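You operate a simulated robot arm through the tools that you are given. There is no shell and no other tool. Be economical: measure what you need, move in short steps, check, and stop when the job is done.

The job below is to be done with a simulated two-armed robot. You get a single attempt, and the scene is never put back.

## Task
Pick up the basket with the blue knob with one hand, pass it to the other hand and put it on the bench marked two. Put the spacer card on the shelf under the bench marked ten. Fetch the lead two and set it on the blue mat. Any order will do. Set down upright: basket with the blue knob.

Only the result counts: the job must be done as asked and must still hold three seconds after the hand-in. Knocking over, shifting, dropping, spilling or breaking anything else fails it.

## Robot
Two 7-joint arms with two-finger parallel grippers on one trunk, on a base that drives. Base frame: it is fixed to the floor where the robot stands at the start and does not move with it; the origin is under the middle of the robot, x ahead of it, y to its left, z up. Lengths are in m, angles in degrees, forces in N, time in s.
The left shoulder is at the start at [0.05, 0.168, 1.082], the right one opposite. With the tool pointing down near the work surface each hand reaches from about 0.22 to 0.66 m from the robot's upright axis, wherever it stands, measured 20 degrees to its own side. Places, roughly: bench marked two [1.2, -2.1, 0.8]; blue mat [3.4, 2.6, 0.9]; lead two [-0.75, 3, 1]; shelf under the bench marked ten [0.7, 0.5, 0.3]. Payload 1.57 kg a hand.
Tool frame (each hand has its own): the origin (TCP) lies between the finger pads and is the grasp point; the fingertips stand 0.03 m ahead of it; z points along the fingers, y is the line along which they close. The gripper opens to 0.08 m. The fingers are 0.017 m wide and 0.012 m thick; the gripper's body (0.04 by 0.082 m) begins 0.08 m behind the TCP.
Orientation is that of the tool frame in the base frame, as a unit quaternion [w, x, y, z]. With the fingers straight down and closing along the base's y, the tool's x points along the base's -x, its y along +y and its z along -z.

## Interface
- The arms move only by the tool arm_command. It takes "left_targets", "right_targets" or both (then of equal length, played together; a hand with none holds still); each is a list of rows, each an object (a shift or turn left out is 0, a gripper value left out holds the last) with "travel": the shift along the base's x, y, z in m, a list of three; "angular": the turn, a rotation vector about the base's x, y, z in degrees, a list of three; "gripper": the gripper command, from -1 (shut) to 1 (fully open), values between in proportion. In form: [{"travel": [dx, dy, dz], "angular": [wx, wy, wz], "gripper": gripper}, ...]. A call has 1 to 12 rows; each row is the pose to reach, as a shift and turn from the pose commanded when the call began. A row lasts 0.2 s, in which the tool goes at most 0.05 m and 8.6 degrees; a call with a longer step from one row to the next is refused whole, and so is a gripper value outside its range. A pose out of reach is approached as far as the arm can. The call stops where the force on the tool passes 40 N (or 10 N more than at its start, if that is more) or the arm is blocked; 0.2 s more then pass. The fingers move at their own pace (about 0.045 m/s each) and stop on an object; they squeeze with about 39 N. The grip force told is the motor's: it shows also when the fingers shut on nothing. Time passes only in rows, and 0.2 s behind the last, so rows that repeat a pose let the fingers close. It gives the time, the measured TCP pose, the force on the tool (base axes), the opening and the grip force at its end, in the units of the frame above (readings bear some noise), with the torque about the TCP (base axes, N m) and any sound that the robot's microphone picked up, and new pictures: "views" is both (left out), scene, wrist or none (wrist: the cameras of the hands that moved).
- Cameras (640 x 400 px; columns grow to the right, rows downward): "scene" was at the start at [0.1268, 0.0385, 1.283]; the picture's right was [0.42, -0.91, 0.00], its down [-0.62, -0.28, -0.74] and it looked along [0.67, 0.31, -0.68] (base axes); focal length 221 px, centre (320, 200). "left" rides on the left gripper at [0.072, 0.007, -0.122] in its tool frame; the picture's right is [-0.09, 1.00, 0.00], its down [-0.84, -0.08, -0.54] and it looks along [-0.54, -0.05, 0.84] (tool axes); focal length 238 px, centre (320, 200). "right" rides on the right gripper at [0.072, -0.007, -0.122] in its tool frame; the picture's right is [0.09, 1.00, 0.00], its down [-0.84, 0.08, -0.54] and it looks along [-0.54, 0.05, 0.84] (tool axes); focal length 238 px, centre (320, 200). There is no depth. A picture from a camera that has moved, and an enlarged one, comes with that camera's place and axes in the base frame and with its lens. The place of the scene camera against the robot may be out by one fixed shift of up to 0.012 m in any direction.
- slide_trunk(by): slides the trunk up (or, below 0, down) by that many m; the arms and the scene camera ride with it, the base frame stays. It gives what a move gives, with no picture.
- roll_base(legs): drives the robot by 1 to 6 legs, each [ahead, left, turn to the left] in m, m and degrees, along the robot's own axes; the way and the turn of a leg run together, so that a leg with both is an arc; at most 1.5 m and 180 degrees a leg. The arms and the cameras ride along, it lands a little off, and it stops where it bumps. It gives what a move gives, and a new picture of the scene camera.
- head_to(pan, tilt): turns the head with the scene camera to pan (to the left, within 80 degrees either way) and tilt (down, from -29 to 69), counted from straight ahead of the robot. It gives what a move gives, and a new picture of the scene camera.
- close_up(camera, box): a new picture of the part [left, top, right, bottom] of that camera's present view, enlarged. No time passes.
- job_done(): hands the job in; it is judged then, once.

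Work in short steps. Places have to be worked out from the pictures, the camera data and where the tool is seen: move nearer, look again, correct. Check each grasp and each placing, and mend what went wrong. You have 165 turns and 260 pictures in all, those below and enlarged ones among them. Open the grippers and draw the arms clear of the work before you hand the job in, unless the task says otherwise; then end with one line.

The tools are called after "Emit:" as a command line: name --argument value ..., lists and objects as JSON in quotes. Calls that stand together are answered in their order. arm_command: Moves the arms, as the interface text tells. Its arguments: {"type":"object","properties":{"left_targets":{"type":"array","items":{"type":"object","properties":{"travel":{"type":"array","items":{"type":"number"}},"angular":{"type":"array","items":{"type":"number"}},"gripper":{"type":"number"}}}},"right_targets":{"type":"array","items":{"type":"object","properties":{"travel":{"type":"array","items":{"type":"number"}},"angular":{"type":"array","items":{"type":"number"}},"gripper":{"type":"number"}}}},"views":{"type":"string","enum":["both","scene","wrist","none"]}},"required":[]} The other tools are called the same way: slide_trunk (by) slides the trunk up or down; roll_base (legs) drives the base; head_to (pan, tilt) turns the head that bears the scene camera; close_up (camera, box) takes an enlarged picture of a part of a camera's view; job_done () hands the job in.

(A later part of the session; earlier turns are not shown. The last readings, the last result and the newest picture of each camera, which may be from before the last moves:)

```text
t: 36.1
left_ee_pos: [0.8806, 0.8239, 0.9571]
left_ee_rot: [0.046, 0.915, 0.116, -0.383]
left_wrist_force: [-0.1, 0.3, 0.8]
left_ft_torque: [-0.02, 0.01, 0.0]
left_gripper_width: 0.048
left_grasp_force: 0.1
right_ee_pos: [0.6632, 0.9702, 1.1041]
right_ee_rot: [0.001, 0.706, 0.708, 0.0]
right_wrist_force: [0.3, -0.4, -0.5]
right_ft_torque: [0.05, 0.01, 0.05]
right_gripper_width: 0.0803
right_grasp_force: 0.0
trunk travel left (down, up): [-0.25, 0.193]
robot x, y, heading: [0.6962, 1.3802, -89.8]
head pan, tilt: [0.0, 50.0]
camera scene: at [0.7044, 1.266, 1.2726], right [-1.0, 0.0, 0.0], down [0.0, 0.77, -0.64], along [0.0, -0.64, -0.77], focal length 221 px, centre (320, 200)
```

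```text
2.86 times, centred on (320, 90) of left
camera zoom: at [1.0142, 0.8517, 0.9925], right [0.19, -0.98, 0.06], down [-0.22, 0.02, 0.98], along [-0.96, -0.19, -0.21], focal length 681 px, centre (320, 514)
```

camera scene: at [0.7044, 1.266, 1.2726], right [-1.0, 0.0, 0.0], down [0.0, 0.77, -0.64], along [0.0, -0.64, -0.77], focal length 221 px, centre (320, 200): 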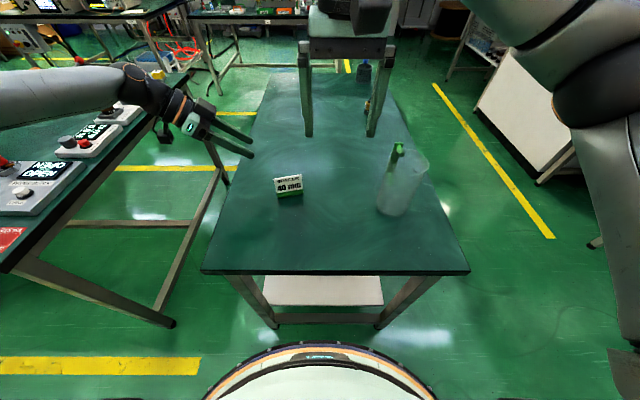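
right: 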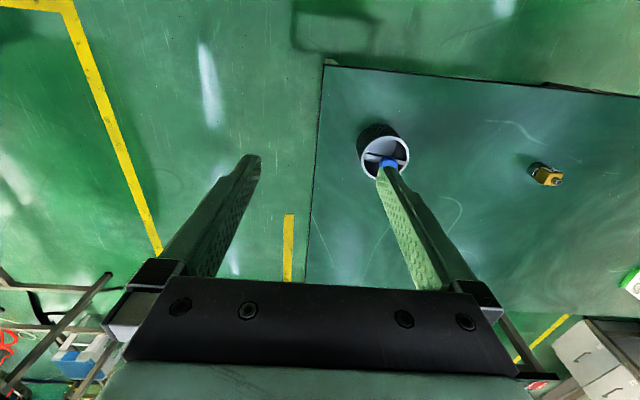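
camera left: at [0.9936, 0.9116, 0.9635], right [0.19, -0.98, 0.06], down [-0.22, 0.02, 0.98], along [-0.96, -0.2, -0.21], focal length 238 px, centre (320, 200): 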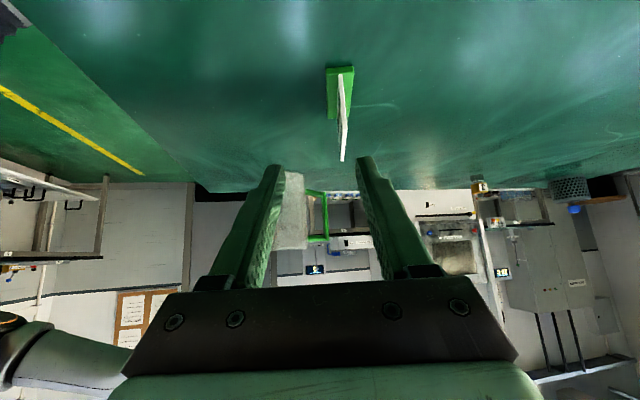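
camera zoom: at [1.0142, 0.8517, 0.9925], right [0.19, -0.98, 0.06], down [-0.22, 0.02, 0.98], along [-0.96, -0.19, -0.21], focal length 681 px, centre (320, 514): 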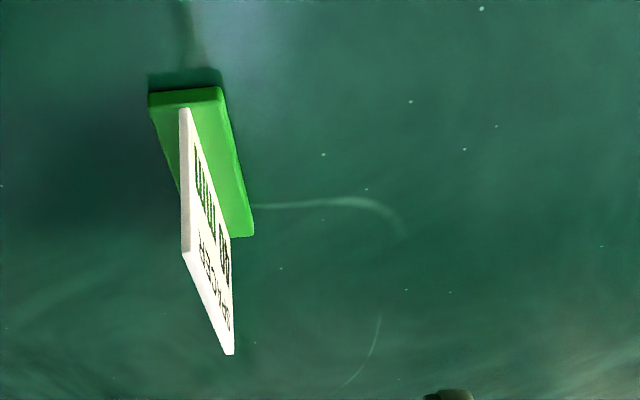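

Card at (0.824,0.851)→(0.756,0.833). I go to the pre‑grasp and check alignment.

Emit:
arm_command --left_targets '[{"travel": [-0.01, 0.02, -0.02]}, {"travel": [-0.022, 0.033, -0.04]}, {"travel": [-0.035, 0.033, -0.06]}]'

Emit:
close_up --camera "left" --box '[220, 60, 420, 200]'

```text
t: 37.0
left_ee_pos: [0.8448, 0.8576, 0.8977]
left_ee_rot: [0.046, 0.915, 0.116, -0.383]
left_wrist_force: [-0.4, -0.4, 0.3]
left_ft_torque: [-0.02, -0.01, -0.04]
left_gripper_width: 0.048
left_grasp_force: 0.0
right_ee_pos: [0.6647, 0.9688, 1.1046]
right_ee_rot: [0.0, 0.706, 0.708, -0.001]
right_wrist_force: [0.5, 0.4, 0.1]
right_ft_torque: [0.03, -0.03, -0.03]
right_gripper_width: 0.08
right_grasp_force: 0.1
trunk travel left (down, up): [-0.25, 0.193]
robot x, y, heading: [0.6973, 1.3787, -89.8]
head pan, tilt: [0.0, 50.0]
camera scene: at [0.7042, 1.2665, 1.2727], right [-1.0, 0.0, 0.0], down [0.0, 0.77, -0.64], along [0.0, -0.64, -0.77], focal length 221 px, centre (320, 200)
camera left: at [0.9782, 0.8853, 0.9324], right [0.19, -0.98, 0.06], down [-0.22, 0.02, 0.98], along [-0.96, -0.2, -0.21], focal length 238 px, centre (320, 200)
```

scene: 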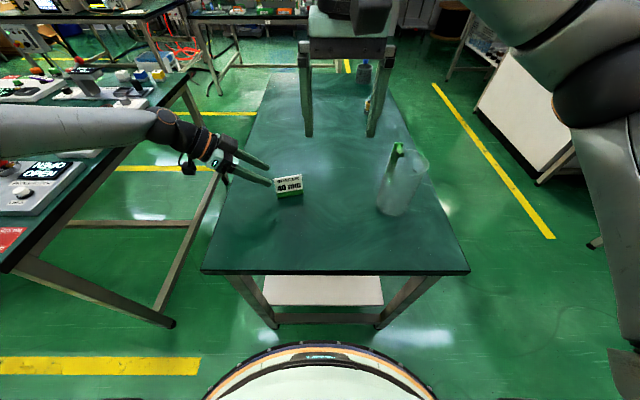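
left: 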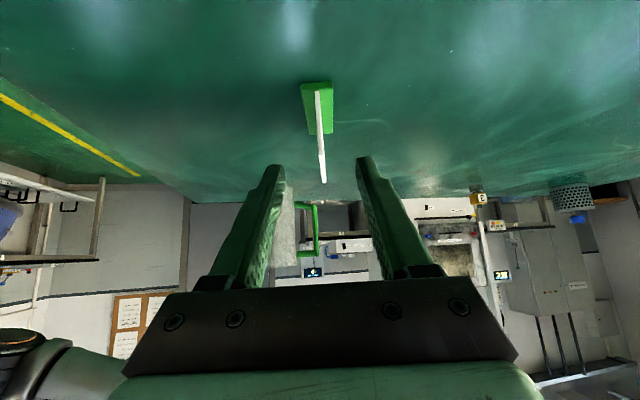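

```text
2.86 times, centred on (320, 130) of left
camera zoom: at [0.9782, 0.8853, 0.9324], right [0.19, -0.98, 0.06], down [-0.22, 0.02, 0.98], along [-0.96, -0.2, -0.21], focal length 681 px, centre (320, 400)
```

zoom: 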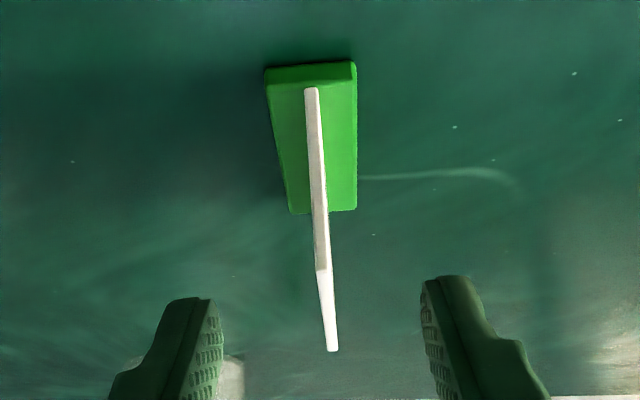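

The card is centred between the fingers. I advance along the fingers to the grasp and close.

Emit:
arm_command --left_targets '[{"travel": [-0.02, -0.006, -0.02]}, {"travel": [-0.041, -0.011, -0.042]}, {"travel": [-0.041, -0.011, -0.042], "gripper": -1}, {"travel": [-0.041, -0.011, -0.042]}, {"travel": [-0.041, -0.011, -0.042]}, {"travel": [-0.041, -0.011, -0.042]}]'

Emit:
close_up --camera "scene" --box '[230, 140, 350, 220]'

```text
t: 38.4
left_ee_pos: [0.8049, 0.8653, 0.8761]
left_ee_rot: [0.048, 0.916, 0.117, -0.381]
left_wrist_force: [-0.6, -0.7, -0.8]
left_ft_torque: [0.0, -0.04, -0.04]
left_gripper_width: 0.0029
left_grasp_force: 24.3
left hand out of reach, approached as far as the arm can: row 1, 2, 3, 4, 5, 6
right_ee_pos: [0.6653, 0.9695, 1.1044]
right_ee_rot: [0.0, 0.706, 0.708, -0.001]
right_wrist_force: [0.7, -0.5, -0.7]
right_ft_torque: [-0.02, 0.0, 0.01]
right_gripper_width: 0.0804
right_grasp_force: 0.1
trunk travel left (down, up): [-0.25, 0.193]
robot x, y, heading: [0.6897, 1.3785, -89.9]
head pan, tilt: [0.0, 50.0]
camera scene: at [0.7044, 1.2666, 1.2727], right [-1.0, 0.0, 0.0], down [0.0, 0.77, -0.64], along [0.0, -0.64, -0.77], focal length 221 px, centre (320, 200)
camera left: at [0.9398, 0.8924, 0.9118], right [0.19, -0.98, 0.06], down [-0.22, 0.02, 0.98], along [-0.96, -0.2, -0.21], focal length 238 px, centre (320, 200)
```

scene: 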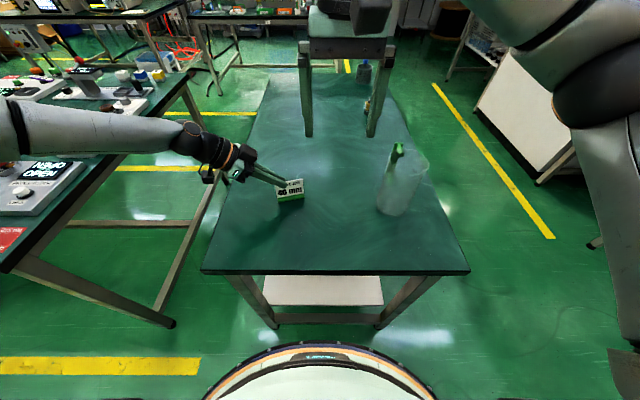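
left: 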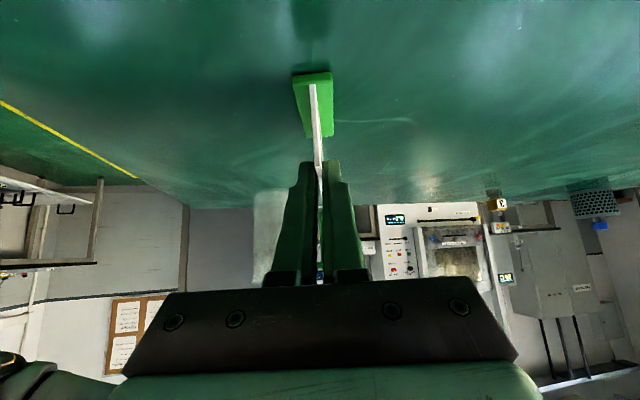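

```text
5.00 times, centred on (290, 180) of scene
camera zoom: at [0.7044, 1.2666, 1.2727], right [-1.0, 0.0, 0.0], down [0.0, 0.77, -0.64], along [0.0, -0.64, -0.77], focal length 1103 px, centre (470, 300)
```

zoom: 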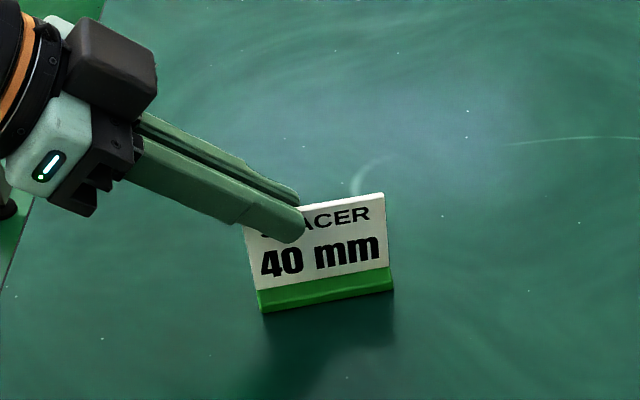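

Gripper stopped at 2.9 mm with the card's corner between the pads. I lift 5 cm and check.

Emit:
arm_command --left_targets '[{"travel": [0.0, 0.005, 0.02]}, {"travel": [0.0, 0.01, 0.06]}, {"travel": [0.0, 0.02, 0.1]}]'

```text
t: 39.1
left_ee_pos: [0.8045, 0.8838, 0.9766]
left_ee_rot: [0.047, 0.916, 0.117, -0.381]
left_wrist_force: [-0.1, -0.1, -0.9]
left_ft_torque: [-0.03, 0.03, 0.03]
left_gripper_width: 0.0
left_grasp_force: 21.5
right_ee_pos: [0.6638, 0.9702, 1.1033]
right_ee_rot: [0.0, 0.706, 0.708, 0.0]
right_wrist_force: [-0.2, -0.6, 0.1]
right_ft_torque: [-0.02, 0.02, 0.03]
right_gripper_width: 0.0801
right_grasp_force: 0.2
trunk travel left (down, up): [-0.25, 0.193]
robot x, y, heading: [0.6927, 1.3806, -89.7]
head pan, tilt: [0.0, 50.0]
camera scene: at [0.7044, 1.2669, 1.2728], right [-1.0, 0.0, 0.0], down [0.0, 0.77, -0.64], along [0.0, -0.64, -0.77], focal length 221 px, centre (320, 200)
camera left: at [0.9395, 0.912, 1.0117], right [0.19, -0.98, 0.06], down [-0.22, 0.02, 0.98], along [-0.96, -0.2, -0.21], focal length 238 px, centre (320, 200)
```

scene: 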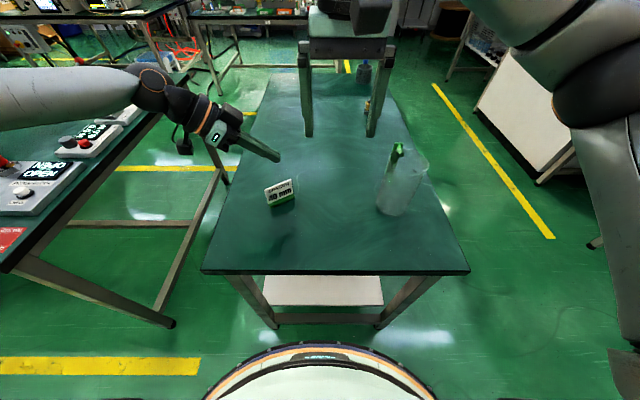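
left: 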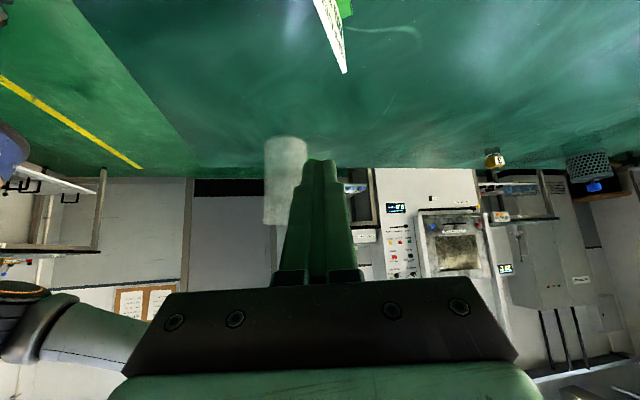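

The card slipped out. I look at how it rests now.

Emit:
arm_command --left_targets '[{"travel": [0.02, 0.0, 0.0], "gripper": 0.2}, {"travel": [0.04, 0.0, 0.0], "gripper": 0.2}]' --views "none"

Emit:
close_up --camera "scene" --box '[240, 160, 320, 220]'

Emit:
close_up --camera "left" --box '[260, 0, 420, 100]'

```text
t: 39.8
left_ee_pos: [0.846, 0.8841, 0.9764]
left_ee_rot: [0.046, 0.916, 0.116, -0.382]
left_wrist_force: [0.9, -0.4, 0.1]
left_ft_torque: [-0.02, 0.01, -0.01]
left_gripper_width: 0.0479
left_grasp_force: 0.2
right_ee_pos: [0.6649, 0.9702, 1.104]
right_ee_rot: [0.0, 0.705, 0.709, -0.001]
right_wrist_force: [0.0, -0.1, 0.1]
right_ft_torque: [0.02, 0.0, -0.02]
right_gripper_width: 0.08
right_grasp_force: 0.0
trunk travel left (down, up): [-0.25, 0.193]
robot x, y, heading: [0.6923, 1.383, -89.8]
head pan, tilt: [0.0, 50.0]
```

```text
6.67 times, centred on (280, 190) of scene
camera zoom: at [0.7046, 1.2667, 1.2728], right [-1.0, 0.0, 0.0], down [0.0, 0.77, -0.64], along [0.0, -0.64, -0.77], focal length 1470 px, centre (587, 267)
```

zoom: 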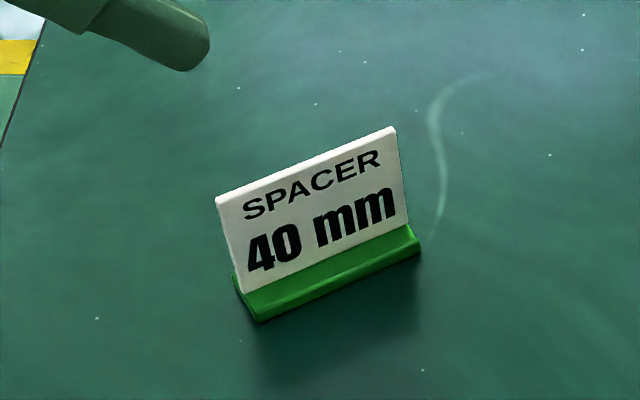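

```text
4.00 times, centred on (340, 50) of left
camera zoom: at [0.9797, 0.9117, 1.0118], right [0.18, -0.98, 0.06], down [-0.22, 0.02, 0.98], along [-0.96, -0.19, -0.21], focal length 953 px, centre (240, 800)
```

zoom: 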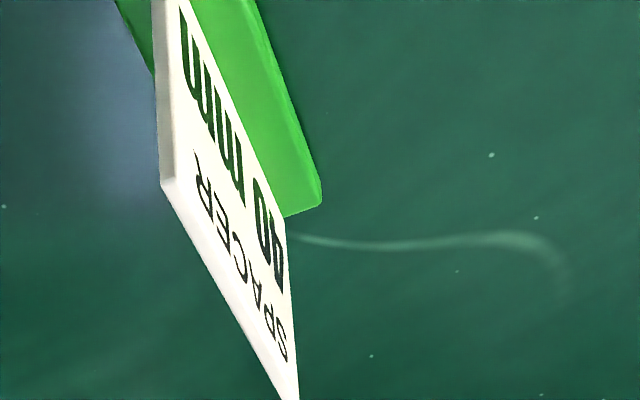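

It still stands, now at (0.839,0.891)→(0.780,0.854), yaw 32°, a bit nearer. I re‑yaw the hand by +17.5° and go to a new pre‑grasp.

Emit:
arm_command --left_targets '[{"travel": [0.01, 0.01, 0], "angular": [0, 0, 6]}, {"travel": [0.015, 0.02, -0.01], "angular": [0, 0, 12]}, {"travel": [0.015, 0.02, -0.03], "angular": [0, 0, 17.5]}, {"travel": [0.013, 0.019, -0.06], "angular": [0, 0, 17.5]}, {"travel": [0.012, 0.0185, -0.084], "angular": [0, 0, 17.5]}]' --views "wrist"

Emit:
close_up --camera "left" --box '[220, 60, 420, 200]'

```text
t: 41.0
left_ee_pos: [0.8579, 0.9013, 0.8924]
left_ee_rot: [0.105, 0.887, 0.255, -0.371]
left_wrist_force: [-0.6, -0.1, 0.3]
left_ft_torque: [0.0, -0.02, 0.0]
left_gripper_width: 0.048
left_grasp_force: 0.0
right_ee_pos: [0.6643, 0.9694, 1.1039]
right_ee_rot: [0.0, 0.705, 0.709, 0.0]
right_wrist_force: [-0.5, -0.2, -0.2]
right_ft_torque: [0.0, 0.01, -0.03]
right_gripper_width: 0.08
right_grasp_force: 0.1
trunk travel left (down, up): [-0.25, 0.193]
robot x, y, heading: [0.692, 1.3773, -89.9]
head pan, tilt: [0.0, 50.0]
camera left: at [0.9776, 0.9693, 0.9271], right [0.47, -0.88, 0.06], down [-0.21, -0.04, 0.98], along [-0.86, -0.47, -0.21], focal length 238 px, centre (320, 200)
```

left: 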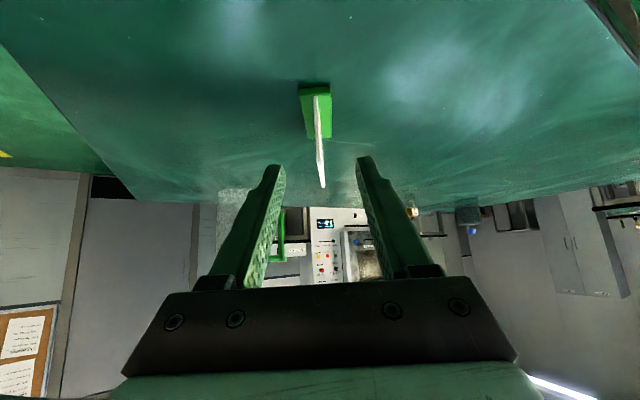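

```text
2.86 times, centred on (320, 130) of left
camera zoom: at [0.9776, 0.9693, 0.9271], right [0.47, -0.88, 0.06], down [-0.21, -0.04, 0.98], along [-0.86, -0.47, -0.21], focal length 681 px, centre (320, 400)
```

zoom: 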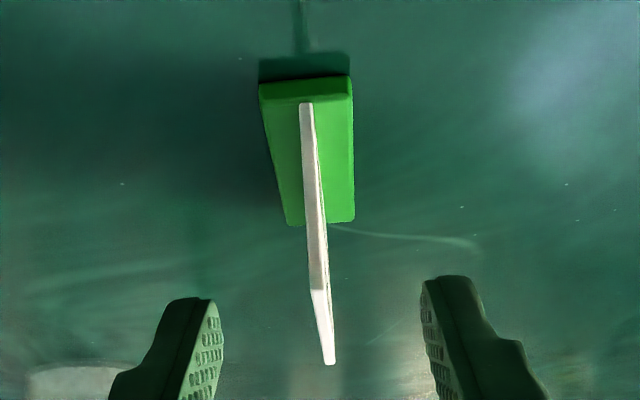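

Aligned. I advance along the fingers without closing to test reach.

Emit:
arm_command --left_targets '[{"travel": [-0.018, -0.011, -0.022]}, {"travel": [-0.037, -0.022, -0.045]}]' --views "wrist"

Emit:
close_up --camera "scene" --box '[210, 150, 330, 230]'

```text
t: 41.5
left_ee_pos: [0.8202, 0.8804, 0.8473]
left_ee_rot: [0.104, 0.888, 0.255, -0.37]
left_wrist_force: [0.2, 0.7, -0.2]
left_ft_torque: [0.01, 0.0, 0.01]
left_gripper_width: 0.0481
left_grasp_force: 0.1
right_ee_pos: [0.6643, 0.9701, 1.1044]
right_ee_rot: [0.0, 0.706, 0.708, 0.0]
right_wrist_force: [0.0, -0.1, -0.1]
right_ft_torque: [0.01, 0.04, 0.0]
right_gripper_width: 0.0799
right_grasp_force: 0.0
trunk travel left (down, up): [-0.25, 0.193]
robot x, y, heading: [0.6922, 1.379, -90.0]
head pan, tilt: [0.0, 50.0]
camera left: at [0.9395, 0.9476, 0.8827], right [0.47, -0.88, 0.06], down [-0.21, -0.05, 0.98], along [-0.86, -0.47, -0.21], focal length 238 px, centre (320, 200)
```

left: 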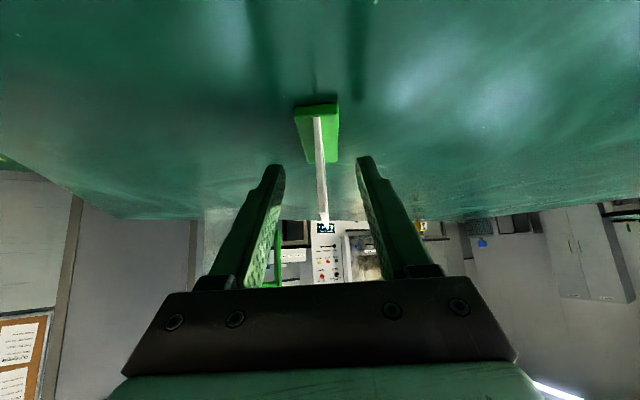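

```text
5.00 times, centred on (270, 190) of scene
camera zoom: at [0.704, 1.2664, 1.2727], right [-1.0, 0.0, 0.0], down [0.0, 0.77, -0.64], along [0.0, -0.64, -0.77], focal length 1103 px, centre (570, 250)
```

zoom: 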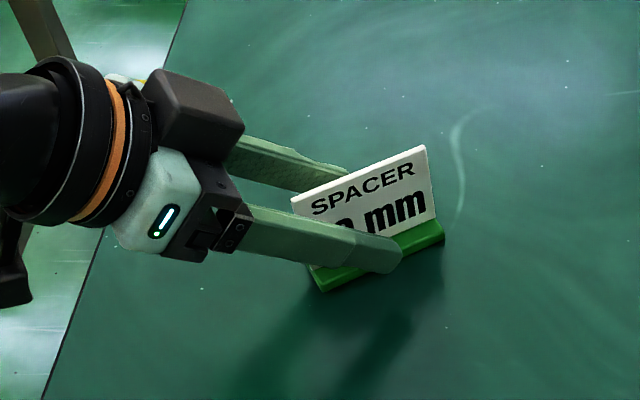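

Full reach this time and well straddled. I close.

Emit:
arm_command --left_targets '[{"gripper": -1}, {"gripper": -1}, {"gripper": -1}, {"gripper": -1}]' --views "none"

Emit:
arm_command --left_targets '[{"travel": [0.0, 0.0, 0.01]}, {"travel": [0.0, 0.0, 0.03]}]'

Emit:
close_up --camera "scene" --box '[210, 150, 330, 230]'

```text
t: 42.5
left_ee_pos: [0.8197, 0.8815, 0.8475]
left_ee_rot: [0.105, 0.887, 0.255, -0.371]
left_wrist_force: [-0.6, 0.2, -0.1]
left_ft_torque: [0.01, -0.01, 0.0]
left_gripper_width: 0.0034
left_grasp_force: 24.1
right_ee_pos: [0.6645, 0.9696, 1.1038]
right_ee_rot: [0.002, 0.706, 0.708, -0.001]
right_wrist_force: [-0.2, -0.2, 0.3]
right_ft_torque: [0.02, 0.0, 0.02]
right_gripper_width: 0.0802
right_grasp_force: 0.0
trunk travel left (down, up): [-0.25, 0.193]
robot x, y, heading: [0.694, 1.3792, -90.0]
head pan, tilt: [0.0, 50.0]
```

```text
t: 43.1
left_ee_pos: [0.8204, 0.8815, 0.877]
left_ee_rot: [0.103, 0.888, 0.254, -0.37]
left_wrist_force: [0.2, -0.2, 0.6]
left_ft_torque: [-0.03, -0.01, 0.03]
left_gripper_width: 0.0031
left_grasp_force: 24.9
right_ee_pos: [0.6642, 0.9704, 1.1035]
right_ee_rot: [0.001, 0.706, 0.708, 0.0]
right_wrist_force: [-0.3, -0.6, 0.3]
right_ft_torque: [0.01, 0.0, -0.03]
right_gripper_width: 0.0802
right_grasp_force: 0.1
trunk travel left (down, up): [-0.25, 0.193]
robot x, y, heading: [0.6928, 1.3801, -89.7]
head pan, tilt: [0.0, 50.0]
camera scene: at [0.7044, 1.2667, 1.2727], right [-1.0, 0.0, 0.0], down [0.0, 0.77, -0.64], along [0.0, -0.64, -0.77], focal length 221 px, centre (320, 200)
camera left: at [0.9405, 0.9477, 0.9128], right [0.47, -0.88, 0.06], down [-0.21, -0.05, 0.98], along [-0.86, -0.47, -0.21], focal length 238 px, centre (320, 200)
```

scene: 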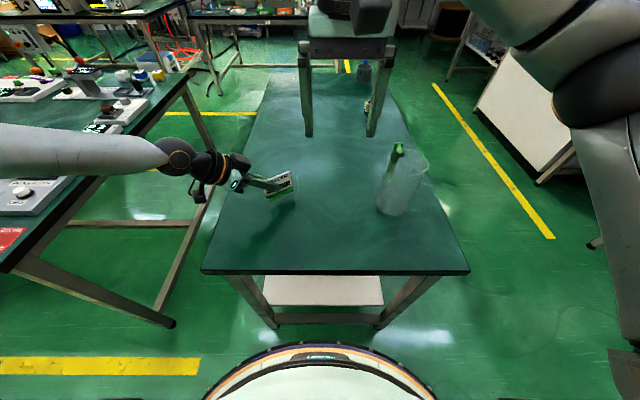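
left: 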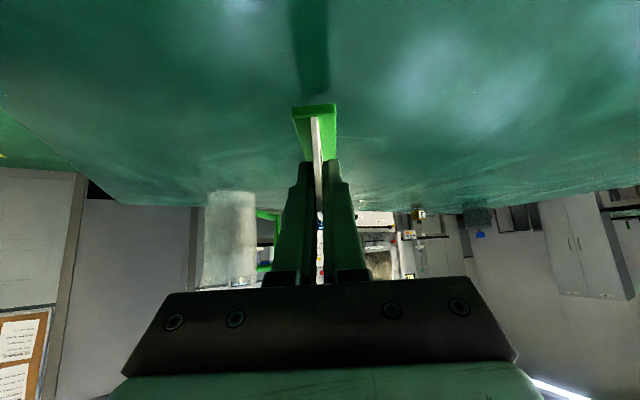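

```text
5.00 times, centred on (270, 190) of scene
camera zoom: at [0.7044, 1.2667, 1.2727], right [-1.0, 0.0, 0.0], down [0.0, 0.77, -0.64], along [0.0, -0.64, -0.77], focal length 1103 px, centre (570, 250)
```

zoom: 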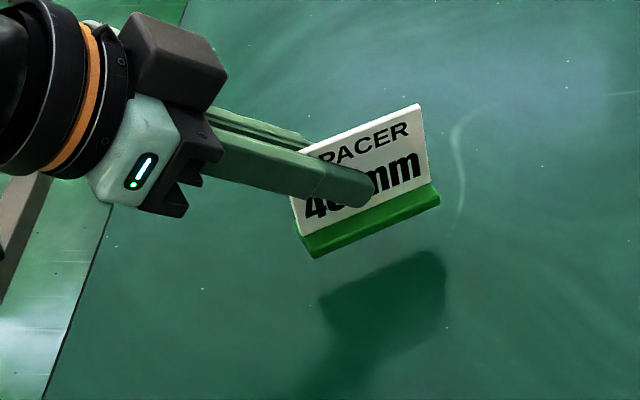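

The card is held firmly (about 4.75 cm from TCP down to its foot). I lift it and yaw the hand +58° so the fingers point straight at the bench end.

Emit:
arm_command --left_targets '[{"travel": [0.0, 0.0, 0.045]}, {"travel": [0.0, 0.0, 0.09]}, {"travel": [0.01, 0.01, 0.13], "angular": [0, 0, 8]}, {"travel": [0.02, 0.02, 0.15], "angular": [0, 0, 16]}, {"travel": [0.03, 0.03, 0.15], "angular": [0, 0, 24]}, {"travel": [0.03, 0.04, 0.15], "angular": [0, 0, 32]}, {"travel": [0.03, 0.05, 0.15], "angular": [0, 0, 40]}, {"travel": [0.03, 0.06, 0.15], "angular": [0, 0, 48]}, {"travel": [0.03, 0.07, 0.15], "angular": [0, 0, 56]}, {"travel": [0.03, 0.08, 0.15], "angular": [0, 0, 58]}]'

```text
t: 45.4
left_ee_pos: [0.8504, 0.9622, 1.0269]
left_ee_rot: [0.271, 0.651, 0.654, -0.273]
left_wrist_force: [-0.4, 1.1, 0.0]
left_ft_torque: [0.02, -0.01, -0.01]
left_gripper_width: 0.0032
left_grasp_force: 24.5
right_ee_pos: [0.6645, 0.9697, 1.105]
right_ee_rot: [0.001, 0.706, 0.708, 0.0]
right_wrist_force: [-0.2, 0.0, 0.3]
right_ft_torque: [0.0, -0.01, -0.01]
right_gripper_width: 0.0799
right_grasp_force: 0.1
trunk travel left (down, up): [-0.25, 0.193]
robot x, y, heading: [0.6946, 1.3778, -90.0]
head pan, tilt: [0.0, 50.0]
camera scene: at [0.7044, 1.2667, 1.2728], right [-1.0, 0.0, 0.0], down [0.0, 0.77, -0.64], along [0.0, -0.64, -0.77], focal length 221 px, centre (320, 200)
camera left: at [0.857, 1.0984, 1.0632], right [1.0, -0.06, 0.06], down [-0.07, -0.2, 0.98], along [-0.05, -0.98, -0.21], focal length 238 px, centre (320, 200)
```

scene: 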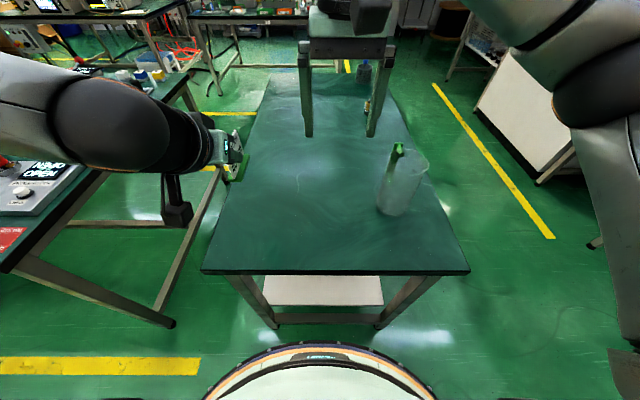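
left: 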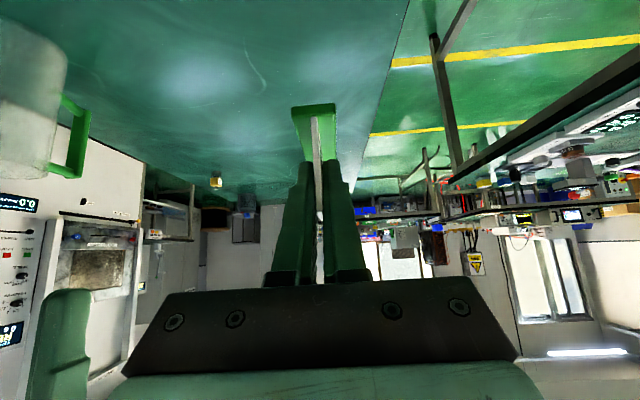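

I back away from the bench and shift right, keeping the card high.

Emit:
roll_base --legs '[[-0.24, 0, 0], [0, -0.14, 0]]'

Emit:
arm_command --right_targets '[{"travel": [0, 0.02, 0.04]}, {"travel": [0, 0.05, 0.08]}, {"travel": [0, 0.08, 0.12]}, {"travel": [0, 0.1, 0.16]}]' --views "none"

Emit:
slide_trunk --by -0.24

```text
t: 48.1
left_ee_pos: [0.7111, 1.2026, 1.0278]
left_ee_rot: [0.272, 0.652, 0.653, -0.274]
left_wrist_force: [-0.3, -0.9, 0.1]
left_ft_torque: [0.02, -0.03, 0.0]
left_gripper_width: 0.0033
left_grasp_force: 24.5
right_ee_pos: [0.5257, 1.2103, 1.105]
right_ee_rot: [0.002, 0.706, 0.709, -0.001]
right_wrist_force: [0.1, -0.6, 0.7]
right_ft_torque: [-0.02, -0.03, 0.03]
right_gripper_width: 0.0801
right_grasp_force: 0.0
trunk travel left (down, up): [-0.25, 0.193]
robot x, y, heading: [0.5562, 1.6189, -89.7]
head pan, tilt: [0.0, 50.0]
camera scene: at [0.5642, 1.506, 1.2727], right [-1.0, 0.0, 0.0], down [0.0, 0.77, -0.64], along [0.0, -0.64, -0.77], focal length 221 px, centre (320, 200)
```

scene: 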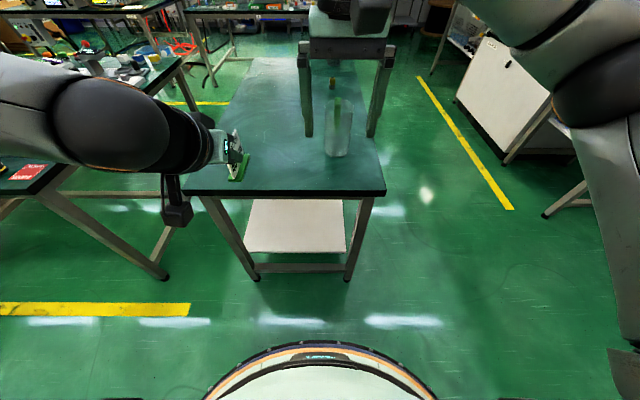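

```text
t: 49.1
left_ee_pos: [0.7114, 1.2016, 1.0281]
left_ee_rot: [0.27, 0.652, 0.653, -0.274]
left_wrist_force: [-0.1, -0.3, -0.3]
left_ft_torque: [-0.01, -0.01, 0.03]
left_gripper_width: 0.0033
left_grasp_force: 24.4
right_ee_pos: [0.526, 1.3103, 1.2662]
right_ee_rot: [0.002, 0.706, 0.708, 0.0]
right_wrist_force: [0.2, -0.1, -0.5]
right_ft_torque: [-0.02, 0.0, 0.0]
right_gripper_width: 0.0798
right_grasp_force: 0.1
trunk travel left (down, up): [-0.25, 0.193]
robot x, y, heading: [0.5517, 1.6216, -89.6]
head pan, tilt: [0.0, 50.0]
```

```text
t: 51.6
left_ee_pos: [0.7106, 1.2017, 0.7871]
left_ee_rot: [0.271, 0.653, 0.653, -0.274]
left_wrist_force: [-0.4, -0.2, 0.5]
left_ft_torque: [0.02, -0.02, 0.01]
left_gripper_width: 0.0031
left_grasp_force: 24.4
right_ee_pos: [0.5256, 1.3095, 1.0249]
right_ee_rot: [0.0, 0.706, 0.709, -0.001]
right_wrist_force: [0.3, -0.6, -0.6]
right_ft_torque: [-0.04, 0.01, -0.02]
right_gripper_width: 0.0803
right_grasp_force: 0.1
trunk travel left (down, up): [-0.01, 0.433]
robot x, y, heading: [0.5531, 1.6197, -89.8]
head pan, tilt: [0.0, 50.0]
```

Trunk is down, card at z≈0.74 in front of the bench end. I lower the hand outside the bench to shelf level.

Emit:
arm_command --left_targets '[{"travel": [0, 0.01, -0.045]}, {"travel": [0, 0.02, -0.09]}, {"travel": [0, 0.03, -0.135]}, {"travel": [0, 0.03, -0.18]}, {"travel": [0, 0.03, -0.225]}, {"travel": [0, 0.03, -0.27]}, {"travel": [0, 0.03, -0.315]}, {"travel": [0, 0.03, -0.36]}]'

```text
t: 53.4
left_ee_pos: [0.7836, 1.2228, 0.5411]
left_ee_rot: [0.27, 0.652, 0.653, -0.273]
left_wrist_force: [-0.6, 0.4, 0.4]
left_ft_torque: [0.0, -0.03, -0.01]
left_gripper_width: 0.0031
left_grasp_force: 24.7
left hand out of reach, approached as far as the arm can: row 2, 3, 5, 6, 7, 8
right_ee_pos: [0.5252, 1.3085, 1.025]
right_ee_rot: [0.001, 0.706, 0.708, -0.001]
right_wrist_force: [-0.3, -0.5, -0.6]
right_ft_torque: [0.02, -0.02, 0.0]
right_gripper_width: 0.0802
right_grasp_force: 0.0
trunk travel left (down, up): [-0.01, 0.433]
robot x, y, heading: [0.5542, 1.6184, -89.7]
head pan, tilt: [0.0, 50.0]
camera scene: at [0.5648, 1.5061, 1.0327], right [-1.0, 0.0, 0.0], down [0.0, 0.77, -0.64], along [0.0, -0.64, -0.77], focal length 221 px, centre (320, 200)
camera left: at [0.7903, 1.3589, 0.5765], right [1.0, -0.06, 0.06], down [-0.07, -0.2, 0.98], along [-0.05, -0.98, -0.21], focal length 238 px, centre (320, 200)
```

scene: 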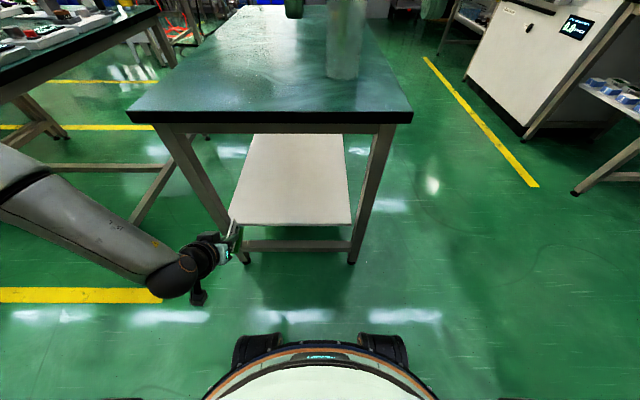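
left: 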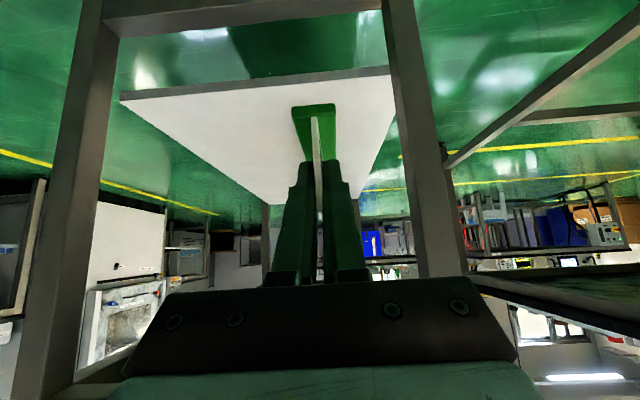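

The hand was too close to the shoulder to go lower. I back off 12 cm and then lower again.

Emit:
roll_base --legs '[[-0.12, 0, 0]]'

Emit:
arm_command --left_targets '[{"travel": [-0.02, -0.04, 0]}, {"travel": [-0.04, -0.08, -0.02]}, {"travel": [-0.05, -0.1, -0.06]}, {"travel": [-0.06, -0.11, -0.1]}, {"travel": [-0.06, -0.11, -0.14]}]'

```text
t: 54.6
left_ee_pos: [0.7836, 1.3411, 0.5407]
left_ee_rot: [0.271, 0.652, 0.654, -0.273]
left_wrist_force: [0.2, 0.1, -1.2]
left_ft_torque: [0.05, -0.02, -0.02]
left_gripper_width: 0.0032
left_grasp_force: 23.9
right_ee_pos: [0.5253, 1.4296, 1.0245]
right_ee_rot: [0.001, 0.705, 0.709, 0.0]
right_wrist_force: [0.3, -0.3, 1.1]
right_ft_torque: [0.0, 0.02, 0.0]
right_gripper_width: 0.0799
right_grasp_force: 0.0
trunk travel left (down, up): [-0.01, 0.433]
robot x, y, heading: [0.5544, 1.7374, -89.5]
head pan, tilt: [0.0, 50.0]
camera scene: at [0.5643, 1.6257, 1.0327], right [-1.0, -0.01, 0.0], down [0.0, 0.77, -0.64], along [0.0, -0.64, -0.77], focal length 221 px, centre (320, 200)
```

scene: 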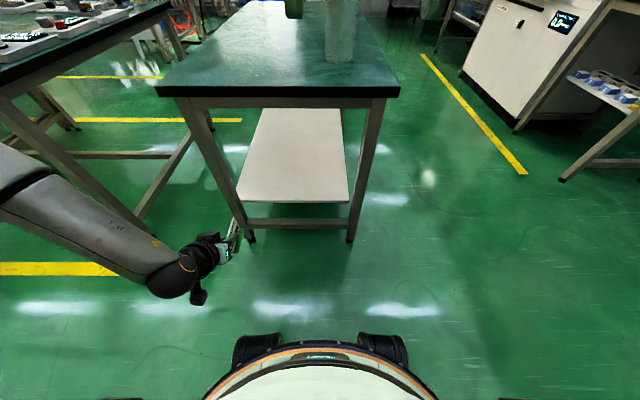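

```text
t: 55.8
left_ee_pos: [0.7907, 1.2584, 0.5386]
left_ee_rot: [0.27, 0.652, 0.654, -0.273]
left_wrist_force: [0.7, 0.1, -0.2]
left_ft_torque: [0.02, -0.02, -0.04]
left_gripper_width: 0.0033
left_grasp_force: 24.5
left hand out of reach, approached as far as the arm can: row 1, 2, 3, 4, 5
right_ee_pos: [0.5249, 1.4286, 1.024]
right_ee_rot: [0.0, 0.705, 0.709, -0.001]
right_wrist_force: [-0.4, -0.3, -0.4]
right_ft_torque: [0.03, 0.01, 0.0]
right_gripper_width: 0.0801
right_grasp_force: 0.1
trunk travel left (down, up): [-0.01, 0.433]
robot x, y, heading: [0.5554, 1.736, -89.8]
head pan, tilt: [0.0, 50.0]
camera scene: at [0.5642, 1.6258, 1.0327], right [-1.0, -0.01, 0.0], down [0.0, 0.77, -0.64], along [0.0, -0.64, -0.77], focal length 221 px, centre (320, 200)
camera left: at [0.7965, 1.3955, 0.574], right [1.0, -0.06, 0.06], down [-0.07, -0.2, 0.98], along [-0.05, -0.98, -0.21], focal length 238 px, centre (320, 200)
```

scene: 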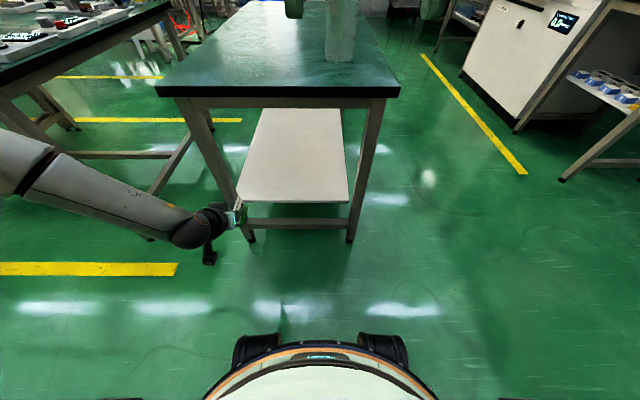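
left: 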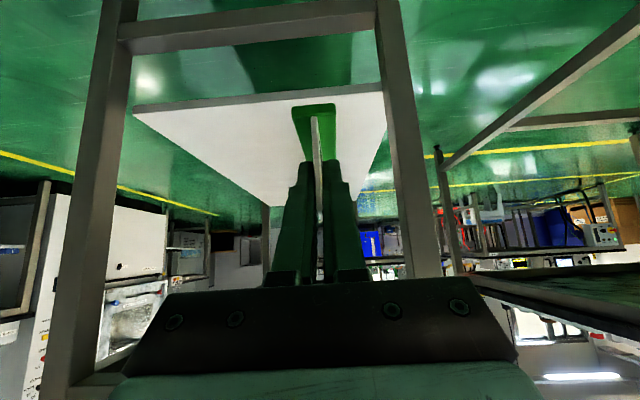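

The sideways drift suggests a wrist/shoulder limit. I try going lower while letting the hand sit further out to the left.

Emit:
arm_command --left_targets '[{"travel": [0.03, -0.02, -0.03]}, {"travel": [0.05, -0.03, -0.07]}, {"travel": [0.07, -0.04, -0.11]}, {"travel": [0.08, -0.05, -0.15]}]' --views "none"

```text
t: 56.8
left_ee_pos: [0.8866, 1.24, 0.5024]
left_ee_rot: [0.27, 0.652, 0.654, -0.273]
left_wrist_force: [0.7, -0.4, -1.2]
left_ft_torque: [0.02, 0.0, -0.01]
left_gripper_width: 0.0032
left_grasp_force: 24.2
left hand out of reach, approached as far as the arm can: row 1, 2, 3, 4
right_ee_pos: [0.5242, 1.4287, 1.0241]
right_ee_rot: [0.001, 0.705, 0.709, 0.001]
right_wrist_force: [0.1, -0.5, 0.9]
right_ft_torque: [0.0, 0.0, 0.03]
right_gripper_width: 0.0799
right_grasp_force: 0.1
trunk travel left (down, up): [-0.01, 0.433]
robot x, y, heading: [0.5525, 1.7371, -89.7]
head pan, tilt: [0.0, 50.0]
```

Still stuck. I turn the hand inward by 35° (the card just yaws with it) and try lowering.

Emit:
arm_command --left_targets '[{"travel": [-0.01, 0, 0], "angular": [0, 0, -8]}, {"travel": [-0.02, 0, 0], "angular": [0, 0, -16]}, {"travel": [-0.03, 0, 0], "angular": [0, 0, -24]}, {"travel": [-0.04, 0, 0], "angular": [0, 0, -32]}, {"travel": [-0.05, 0, -0.03], "angular": [0, 0, -35]}, {"travel": [-0.06, 0, -0.07], "angular": [0, 0, -35]}, {"travel": [-0.08, 0, -0.11], "angular": [0, 0, -35]}]' --views "scene"

```text
t: 58.4
left_ee_pos: [0.8226, 1.2689, 0.5007]
left_ee_rot: [0.176, 0.818, 0.428, -0.341]
left_wrist_force: [-0.2, -0.3, 0.9]
left_ft_torque: [0.0, -0.02, -0.04]
left_gripper_width: 0.0032
left_grasp_force: 24.2
left hand out of reach, approached as far as the arm can: row 4, 5, 6, 7
right_ee_pos: [0.5258, 1.429, 1.0252]
right_ee_rot: [0.0, 0.705, 0.709, 0.0]
right_wrist_force: [0.6, -0.2, 0.8]
right_ft_torque: [-0.01, 0.01, -0.01]
right_gripper_width: 0.0801
right_grasp_force: 0.0
trunk travel left (down, up): [-0.01, 0.433]
robot x, y, heading: [0.5551, 1.7393, -89.6]
head pan, tilt: [0.0, 50.0]
camera scene: at [0.5644, 1.6258, 1.0327], right [-1.0, -0.01, 0.0], down [0.0, 0.77, -0.64], along [0.0, -0.64, -0.77], focal length 221 px, centre (320, 200)
```

scene: 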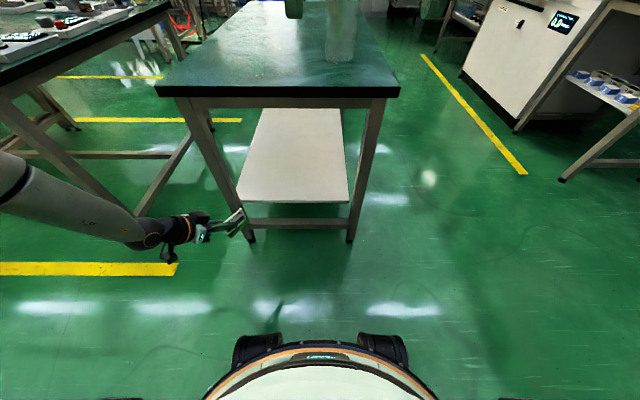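

I test whether a steeper hand (25° from vertical) can go lower.

Emit:
arm_command --left_targets '[{"travel": [0, 0, 0], "angular": [6.5, -4.5, 0]}, {"travel": [0, 0, 0], "angular": [13, -9, 0]}, {"travel": [0, 0, -0.02], "angular": [16.4, -11.4, 0]}, {"travel": [0, 0, -0.06], "angular": [16.4, -11.4, 0]}, {"travel": [0, 0, -0.1], "angular": [16.4, -11.4, 0]}]' --views "none"

```text
t: 59.6
left_ee_pos: [0.8355, 1.2883, 0.4695]
left_ee_rot: [0.099, 0.865, 0.452, -0.195]
left_wrist_force: [1.0, 0.6, -0.2]
left_ft_torque: [0.03, -0.02, 0.0]
left_gripper_width: 0.0033
left_grasp_force: 24.6
left hand out of reach, approached as far as the arm can: row 3, 4, 5
right_ee_pos: [0.5243, 1.4287, 1.0243]
right_ee_rot: [0.001, 0.705, 0.709, 0.0]
right_wrist_force: [-0.7, 0.5, -0.3]
right_ft_torque: [-0.05, 0.01, -0.04]
right_gripper_width: 0.0799
right_grasp_force: 0.1
trunk travel left (down, up): [-0.01, 0.433]
robot x, y, heading: [0.5516, 1.7372, -89.6]
head pan, tilt: [0.0, 50.0]
```

I test going lower while reaching further out.

Emit:
arm_command --left_targets '[{"travel": [-0.02, -0.04, 0]}, {"travel": [-0.04, -0.07, -0.02]}, {"travel": [-0.06, -0.09, -0.06]}, {"travel": [-0.06, -0.09, -0.1]}]' --views "scene"

```text
t: 60.6
left_ee_pos: [0.819, 1.2467, 0.4922]
left_ee_rot: [0.098, 0.865, 0.452, -0.196]
left_wrist_force: [0.1, 0.0, 0.7]
left_ft_torque: [-0.02, -0.01, -0.04]
left_gripper_width: 0.0034
left_grasp_force: 24.1
left hand out of reach, approached as far as the arm can: row 1, 2, 3, 4
right_ee_pos: [0.5251, 1.4287, 1.0244]
right_ee_rot: [0.0, 0.706, 0.708, -0.001]
right_wrist_force: [0.3, 0.4, -0.5]
right_ft_torque: [-0.02, -0.01, -0.01]
right_gripper_width: 0.0801
right_grasp_force: 0.1
trunk travel left (down, up): [-0.01, 0.433]
robot x, y, heading: [0.5472, 1.7381, -89.7]
head pan, tilt: [0.0, 50.0]
camera scene: at [0.5643, 1.6258, 1.0327], right [-1.0, -0.01, 0.0], down [0.0, 0.77, -0.64], along [0.0, -0.64, -0.77], focal length 221 px, centre (320, 200)
```

scene: 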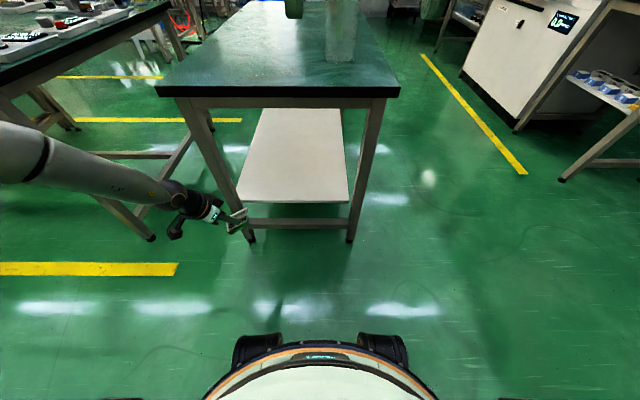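

The elbow seems stuck swung outward. I'll return the hand to its nominal pose (raised, yaw back) to reset the arm's posture, then come down again.

Emit:
arm_command --left_targets '[{"travel": [0.0, 0.02, 0.04], "angular": [0, 0, 5]}, {"travel": [0.02, 0.03, 0.08], "angular": [0, 0, 10]}, {"travel": [0.03, 0.04, 0.12], "angular": [0, 0, 15]}, {"travel": [0.04, 0.05, 0.16], "angular": [0, 0, 20]}, {"travel": [0.05, 0.06, 0.2], "angular": [0, 0, 25]}, {"travel": [0.06, 0.07, 0.24], "angular": [0, 0, 30]}, {"travel": [0.08, 0.07, 0.28], "angular": [0, 0, 35]}, {"travel": [0.09, 0.07, 0.32], "angular": [0, 0, 35]}, {"travel": [0.09, 0.07, 0.36], "angular": [0, 0, 35]}]' --views "none"

Emit:
arm_command --left_targets '[{"travel": [0.0, 0.0, 0.0], "angular": [8, 0, 0]}, {"travel": [0.0, 0.0, 0.0], "angular": [16, 0, 0]}, {"travel": [0.0, 0.0, 0.0], "angular": [24, 0, 0]}]' --views "scene"

```text
t: 62.6
left_ee_pos: [0.9777, 1.3146, 0.8461]
left_ee_rot: [0.145, 0.695, 0.684, -0.165]
left_wrist_force: [0.5, -0.6, 0.0]
left_ft_torque: [0.02, 0.01, -0.03]
left_gripper_width: 0.0031
left_grasp_force: 24.2
left hand out of reach, approached as far as the arm can: row 1, 2, 3, 4, 5, 6, 7, 8, 9
right_ee_pos: [0.5257, 1.4298, 1.0244]
right_ee_rot: [0.0, 0.705, 0.709, 0.0]
right_wrist_force: [0.5, -0.6, 1.0]
right_ft_torque: [0.03, 0.0, -0.01]
right_gripper_width: 0.08
right_grasp_force: 0.2
trunk travel left (down, up): [-0.01, 0.433]
robot x, y, heading: [0.5556, 1.7398, -89.7]
head pan, tilt: [0.0, 50.0]
```

```text
t: 63.4
left_ee_pos: [0.9921, 1.3152, 0.8458]
left_ee_rot: [0.005, 0.706, 0.708, -0.01]
left_wrist_force: [0.3, 0.3, -0.7]
left_ft_torque: [-0.02, 0.02, 0.0]
left_gripper_width: 0.0029
left_grasp_force: 24.5
left hand out of reach, approached as far as the arm can: row 1, 2, 3
right_ee_pos: [0.5246, 1.4288, 1.0251]
right_ee_rot: [0.0, 0.705, 0.709, 0.0]
right_wrist_force: [0.6, 0.6, 0.4]
right_ft_torque: [0.04, 0.01, 0.01]
right_gripper_width: 0.0799
right_grasp_force: 0.1
trunk travel left (down, up): [-0.01, 0.433]
robot x, y, heading: [0.5496, 1.7403, -89.6]
head pan, tilt: [0.0, 50.0]
camera scene: at [0.5643, 1.6258, 1.0327], right [-1.0, -0.01, 0.0], down [0.0, 0.77, -0.64], along [0.0, -0.64, -0.77], focal length 221 px, centre (320, 200)
```

scene: 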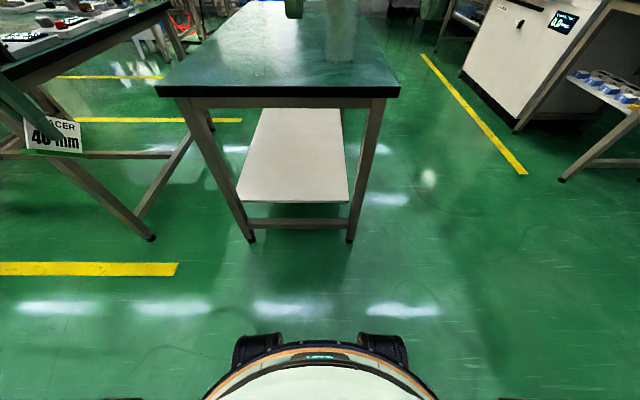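

Upright hand again. I bring it in toward the nominal position and look at the arm's posture.

Emit:
arm_command --left_targets '[{"travel": [-0.03, 0.0, 0.0]}, {"travel": [-0.06, 0.0, 0.0]}, {"travel": [-0.1, 0.0, 0.01]}, {"travel": [-0.14, 0.0, 0.02]}]' --views "none"

Emit:
head_to --pan 60 --tilt 25

```text
t: 64.4
left_ee_pos: [0.9941, 1.3135, 0.845]
left_ee_rot: [0.006, 0.707, 0.707, -0.011]
left_wrist_force: [-0.1, -0.4, -0.1]
left_ft_torque: [0.01, 0.01, 0.03]
left_gripper_width: 0.003
left_grasp_force: 24.7
left hand out of reach, approached as far as the arm can: row 1, 2, 3, 4
right_ee_pos: [0.5262, 1.4283, 1.0236]
right_ee_rot: [0.001, 0.705, 0.709, -0.001]
right_wrist_force: [-0.5, 0.5, 0.2]
right_ft_torque: [0.03, -0.02, 0.02]
right_gripper_width: 0.0805
right_grasp_force: 0.1
trunk travel left (down, up): [-0.01, 0.433]
robot x, y, heading: [0.5518, 1.7389, -89.9]
head pan, tilt: [0.0, 50.0]
```

```text
t: 65.7
left_ee_pos: [0.9949, 1.3139, 0.8462]
left_ee_rot: [0.005, 0.706, 0.708, -0.011]
left_wrist_force: [0.0, 0.9, 0.0]
left_ft_torque: [-0.03, -0.03, 0.0]
left_gripper_width: 0.003
left_grasp_force: 23.5
right_ee_pos: [0.5243, 1.4297, 1.0256]
right_ee_rot: [0.0, 0.705, 0.709, 0.001]
right_wrist_force: [0.5, -0.3, -0.4]
right_ft_torque: [0.03, 0.0, 0.01]
right_gripper_width: 0.0799
right_grasp_force: 0.1
trunk travel left (down, up): [-0.01, 0.433]
robot x, y, heading: [0.548, 1.7423, -89.6]
head pan, tilt: [60.0, 25.0]
camera scene: at [0.6439, 1.6571, 1.0702], right [-0.5, -0.87, 0.0], down [-0.37, 0.21, -0.91], along [0.79, -0.45, -0.42], focal length 221 px, centre (320, 200)
```

scene: 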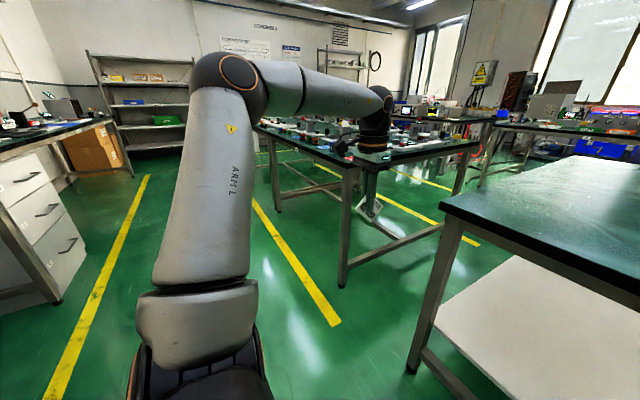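

The solver sits on a joint limit. I try freeing it by raising and pulling back.

Emit:
arm_command --left_targets '[{"travel": [0.0, 0.0, 0.04]}, {"travel": [0.0, 0.0, 0.08]}, {"travel": [0.0, 0.0, 0.12]}, {"travel": [0.0, 0.0, 0.16]}, {"travel": [-0.04, 0.0, 0.16]}, {"travel": [-0.08, 0.0, 0.16]}, {"travel": [-0.12, 0.0, 0.16]}]' --views "none"

```text
t: 67.3
left_ee_pos: [0.9865, 1.3231, 0.9937]
left_ee_rot: [0.007, 0.707, 0.707, -0.009]
left_wrist_force: [-0.1, 0.4, -0.7]
left_ft_torque: [0.0, 0.0, 0.02]
left_gripper_width: 0.0034
left_grasp_force: 24.0
left hand out of reach, approached as far as the arm can: row 4, 5, 6, 7
right_ee_pos: [0.5245, 1.4288, 1.0253]
right_ee_rot: [0.002, 0.705, 0.709, -0.001]
right_wrist_force: [0.4, 0.0, -0.2]
right_ft_torque: [0.0, -0.03, 0.01]
right_gripper_width: 0.0801
right_grasp_force: 0.0
trunk travel left (down, up): [-0.01, 0.433]
robot x, y, heading: [0.5507, 1.7404, -89.6]
head pan, tilt: [60.0, 25.0]
```

I test whether yawing the hand inward frees the inward motion.

Emit:
arm_command --left_targets '[{"travel": [0, 0, 0], "angular": [0, 0, -8]}, {"travel": [0.0, 0, 0], "angular": [0, 0, -16]}, {"travel": [0, 0, 0], "angular": [0, 0, -24]}, {"travel": [-0.04, 0, 0], "angular": [0, 0, -24]}, {"travel": [-0.08, 0, 0], "angular": [0, 0, -24]}, {"travel": [-0.12, 0, 0], "angular": [0, 0, -24]}]' --views "none"

```text
t: 68.7
left_ee_pos: [0.8764, 1.3236, 0.9917]
left_ee_rot: [0.005, 0.838, 0.545, -0.011]
left_wrist_force: [0.1, 0.1, -0.2]
left_ft_torque: [-0.02, -0.01, 0.0]
left_gripper_width: 0.0032
left_grasp_force: 24.7
left hand out of reach, approached as far as the arm can: row 6
right_ee_pos: [0.5254, 1.4288, 1.0247]
right_ee_rot: [0.001, 0.705, 0.709, -0.001]
right_wrist_force: [0.3, -0.4, 0.3]
right_ft_torque: [-0.02, -0.01, 0.0]
right_gripper_width: 0.08
right_grasp_force: 0.1
trunk travel left (down, up): [-0.01, 0.433]
robot x, y, heading: [0.5512, 1.7383, -89.8]
head pan, tilt: [60.0, 25.0]
```

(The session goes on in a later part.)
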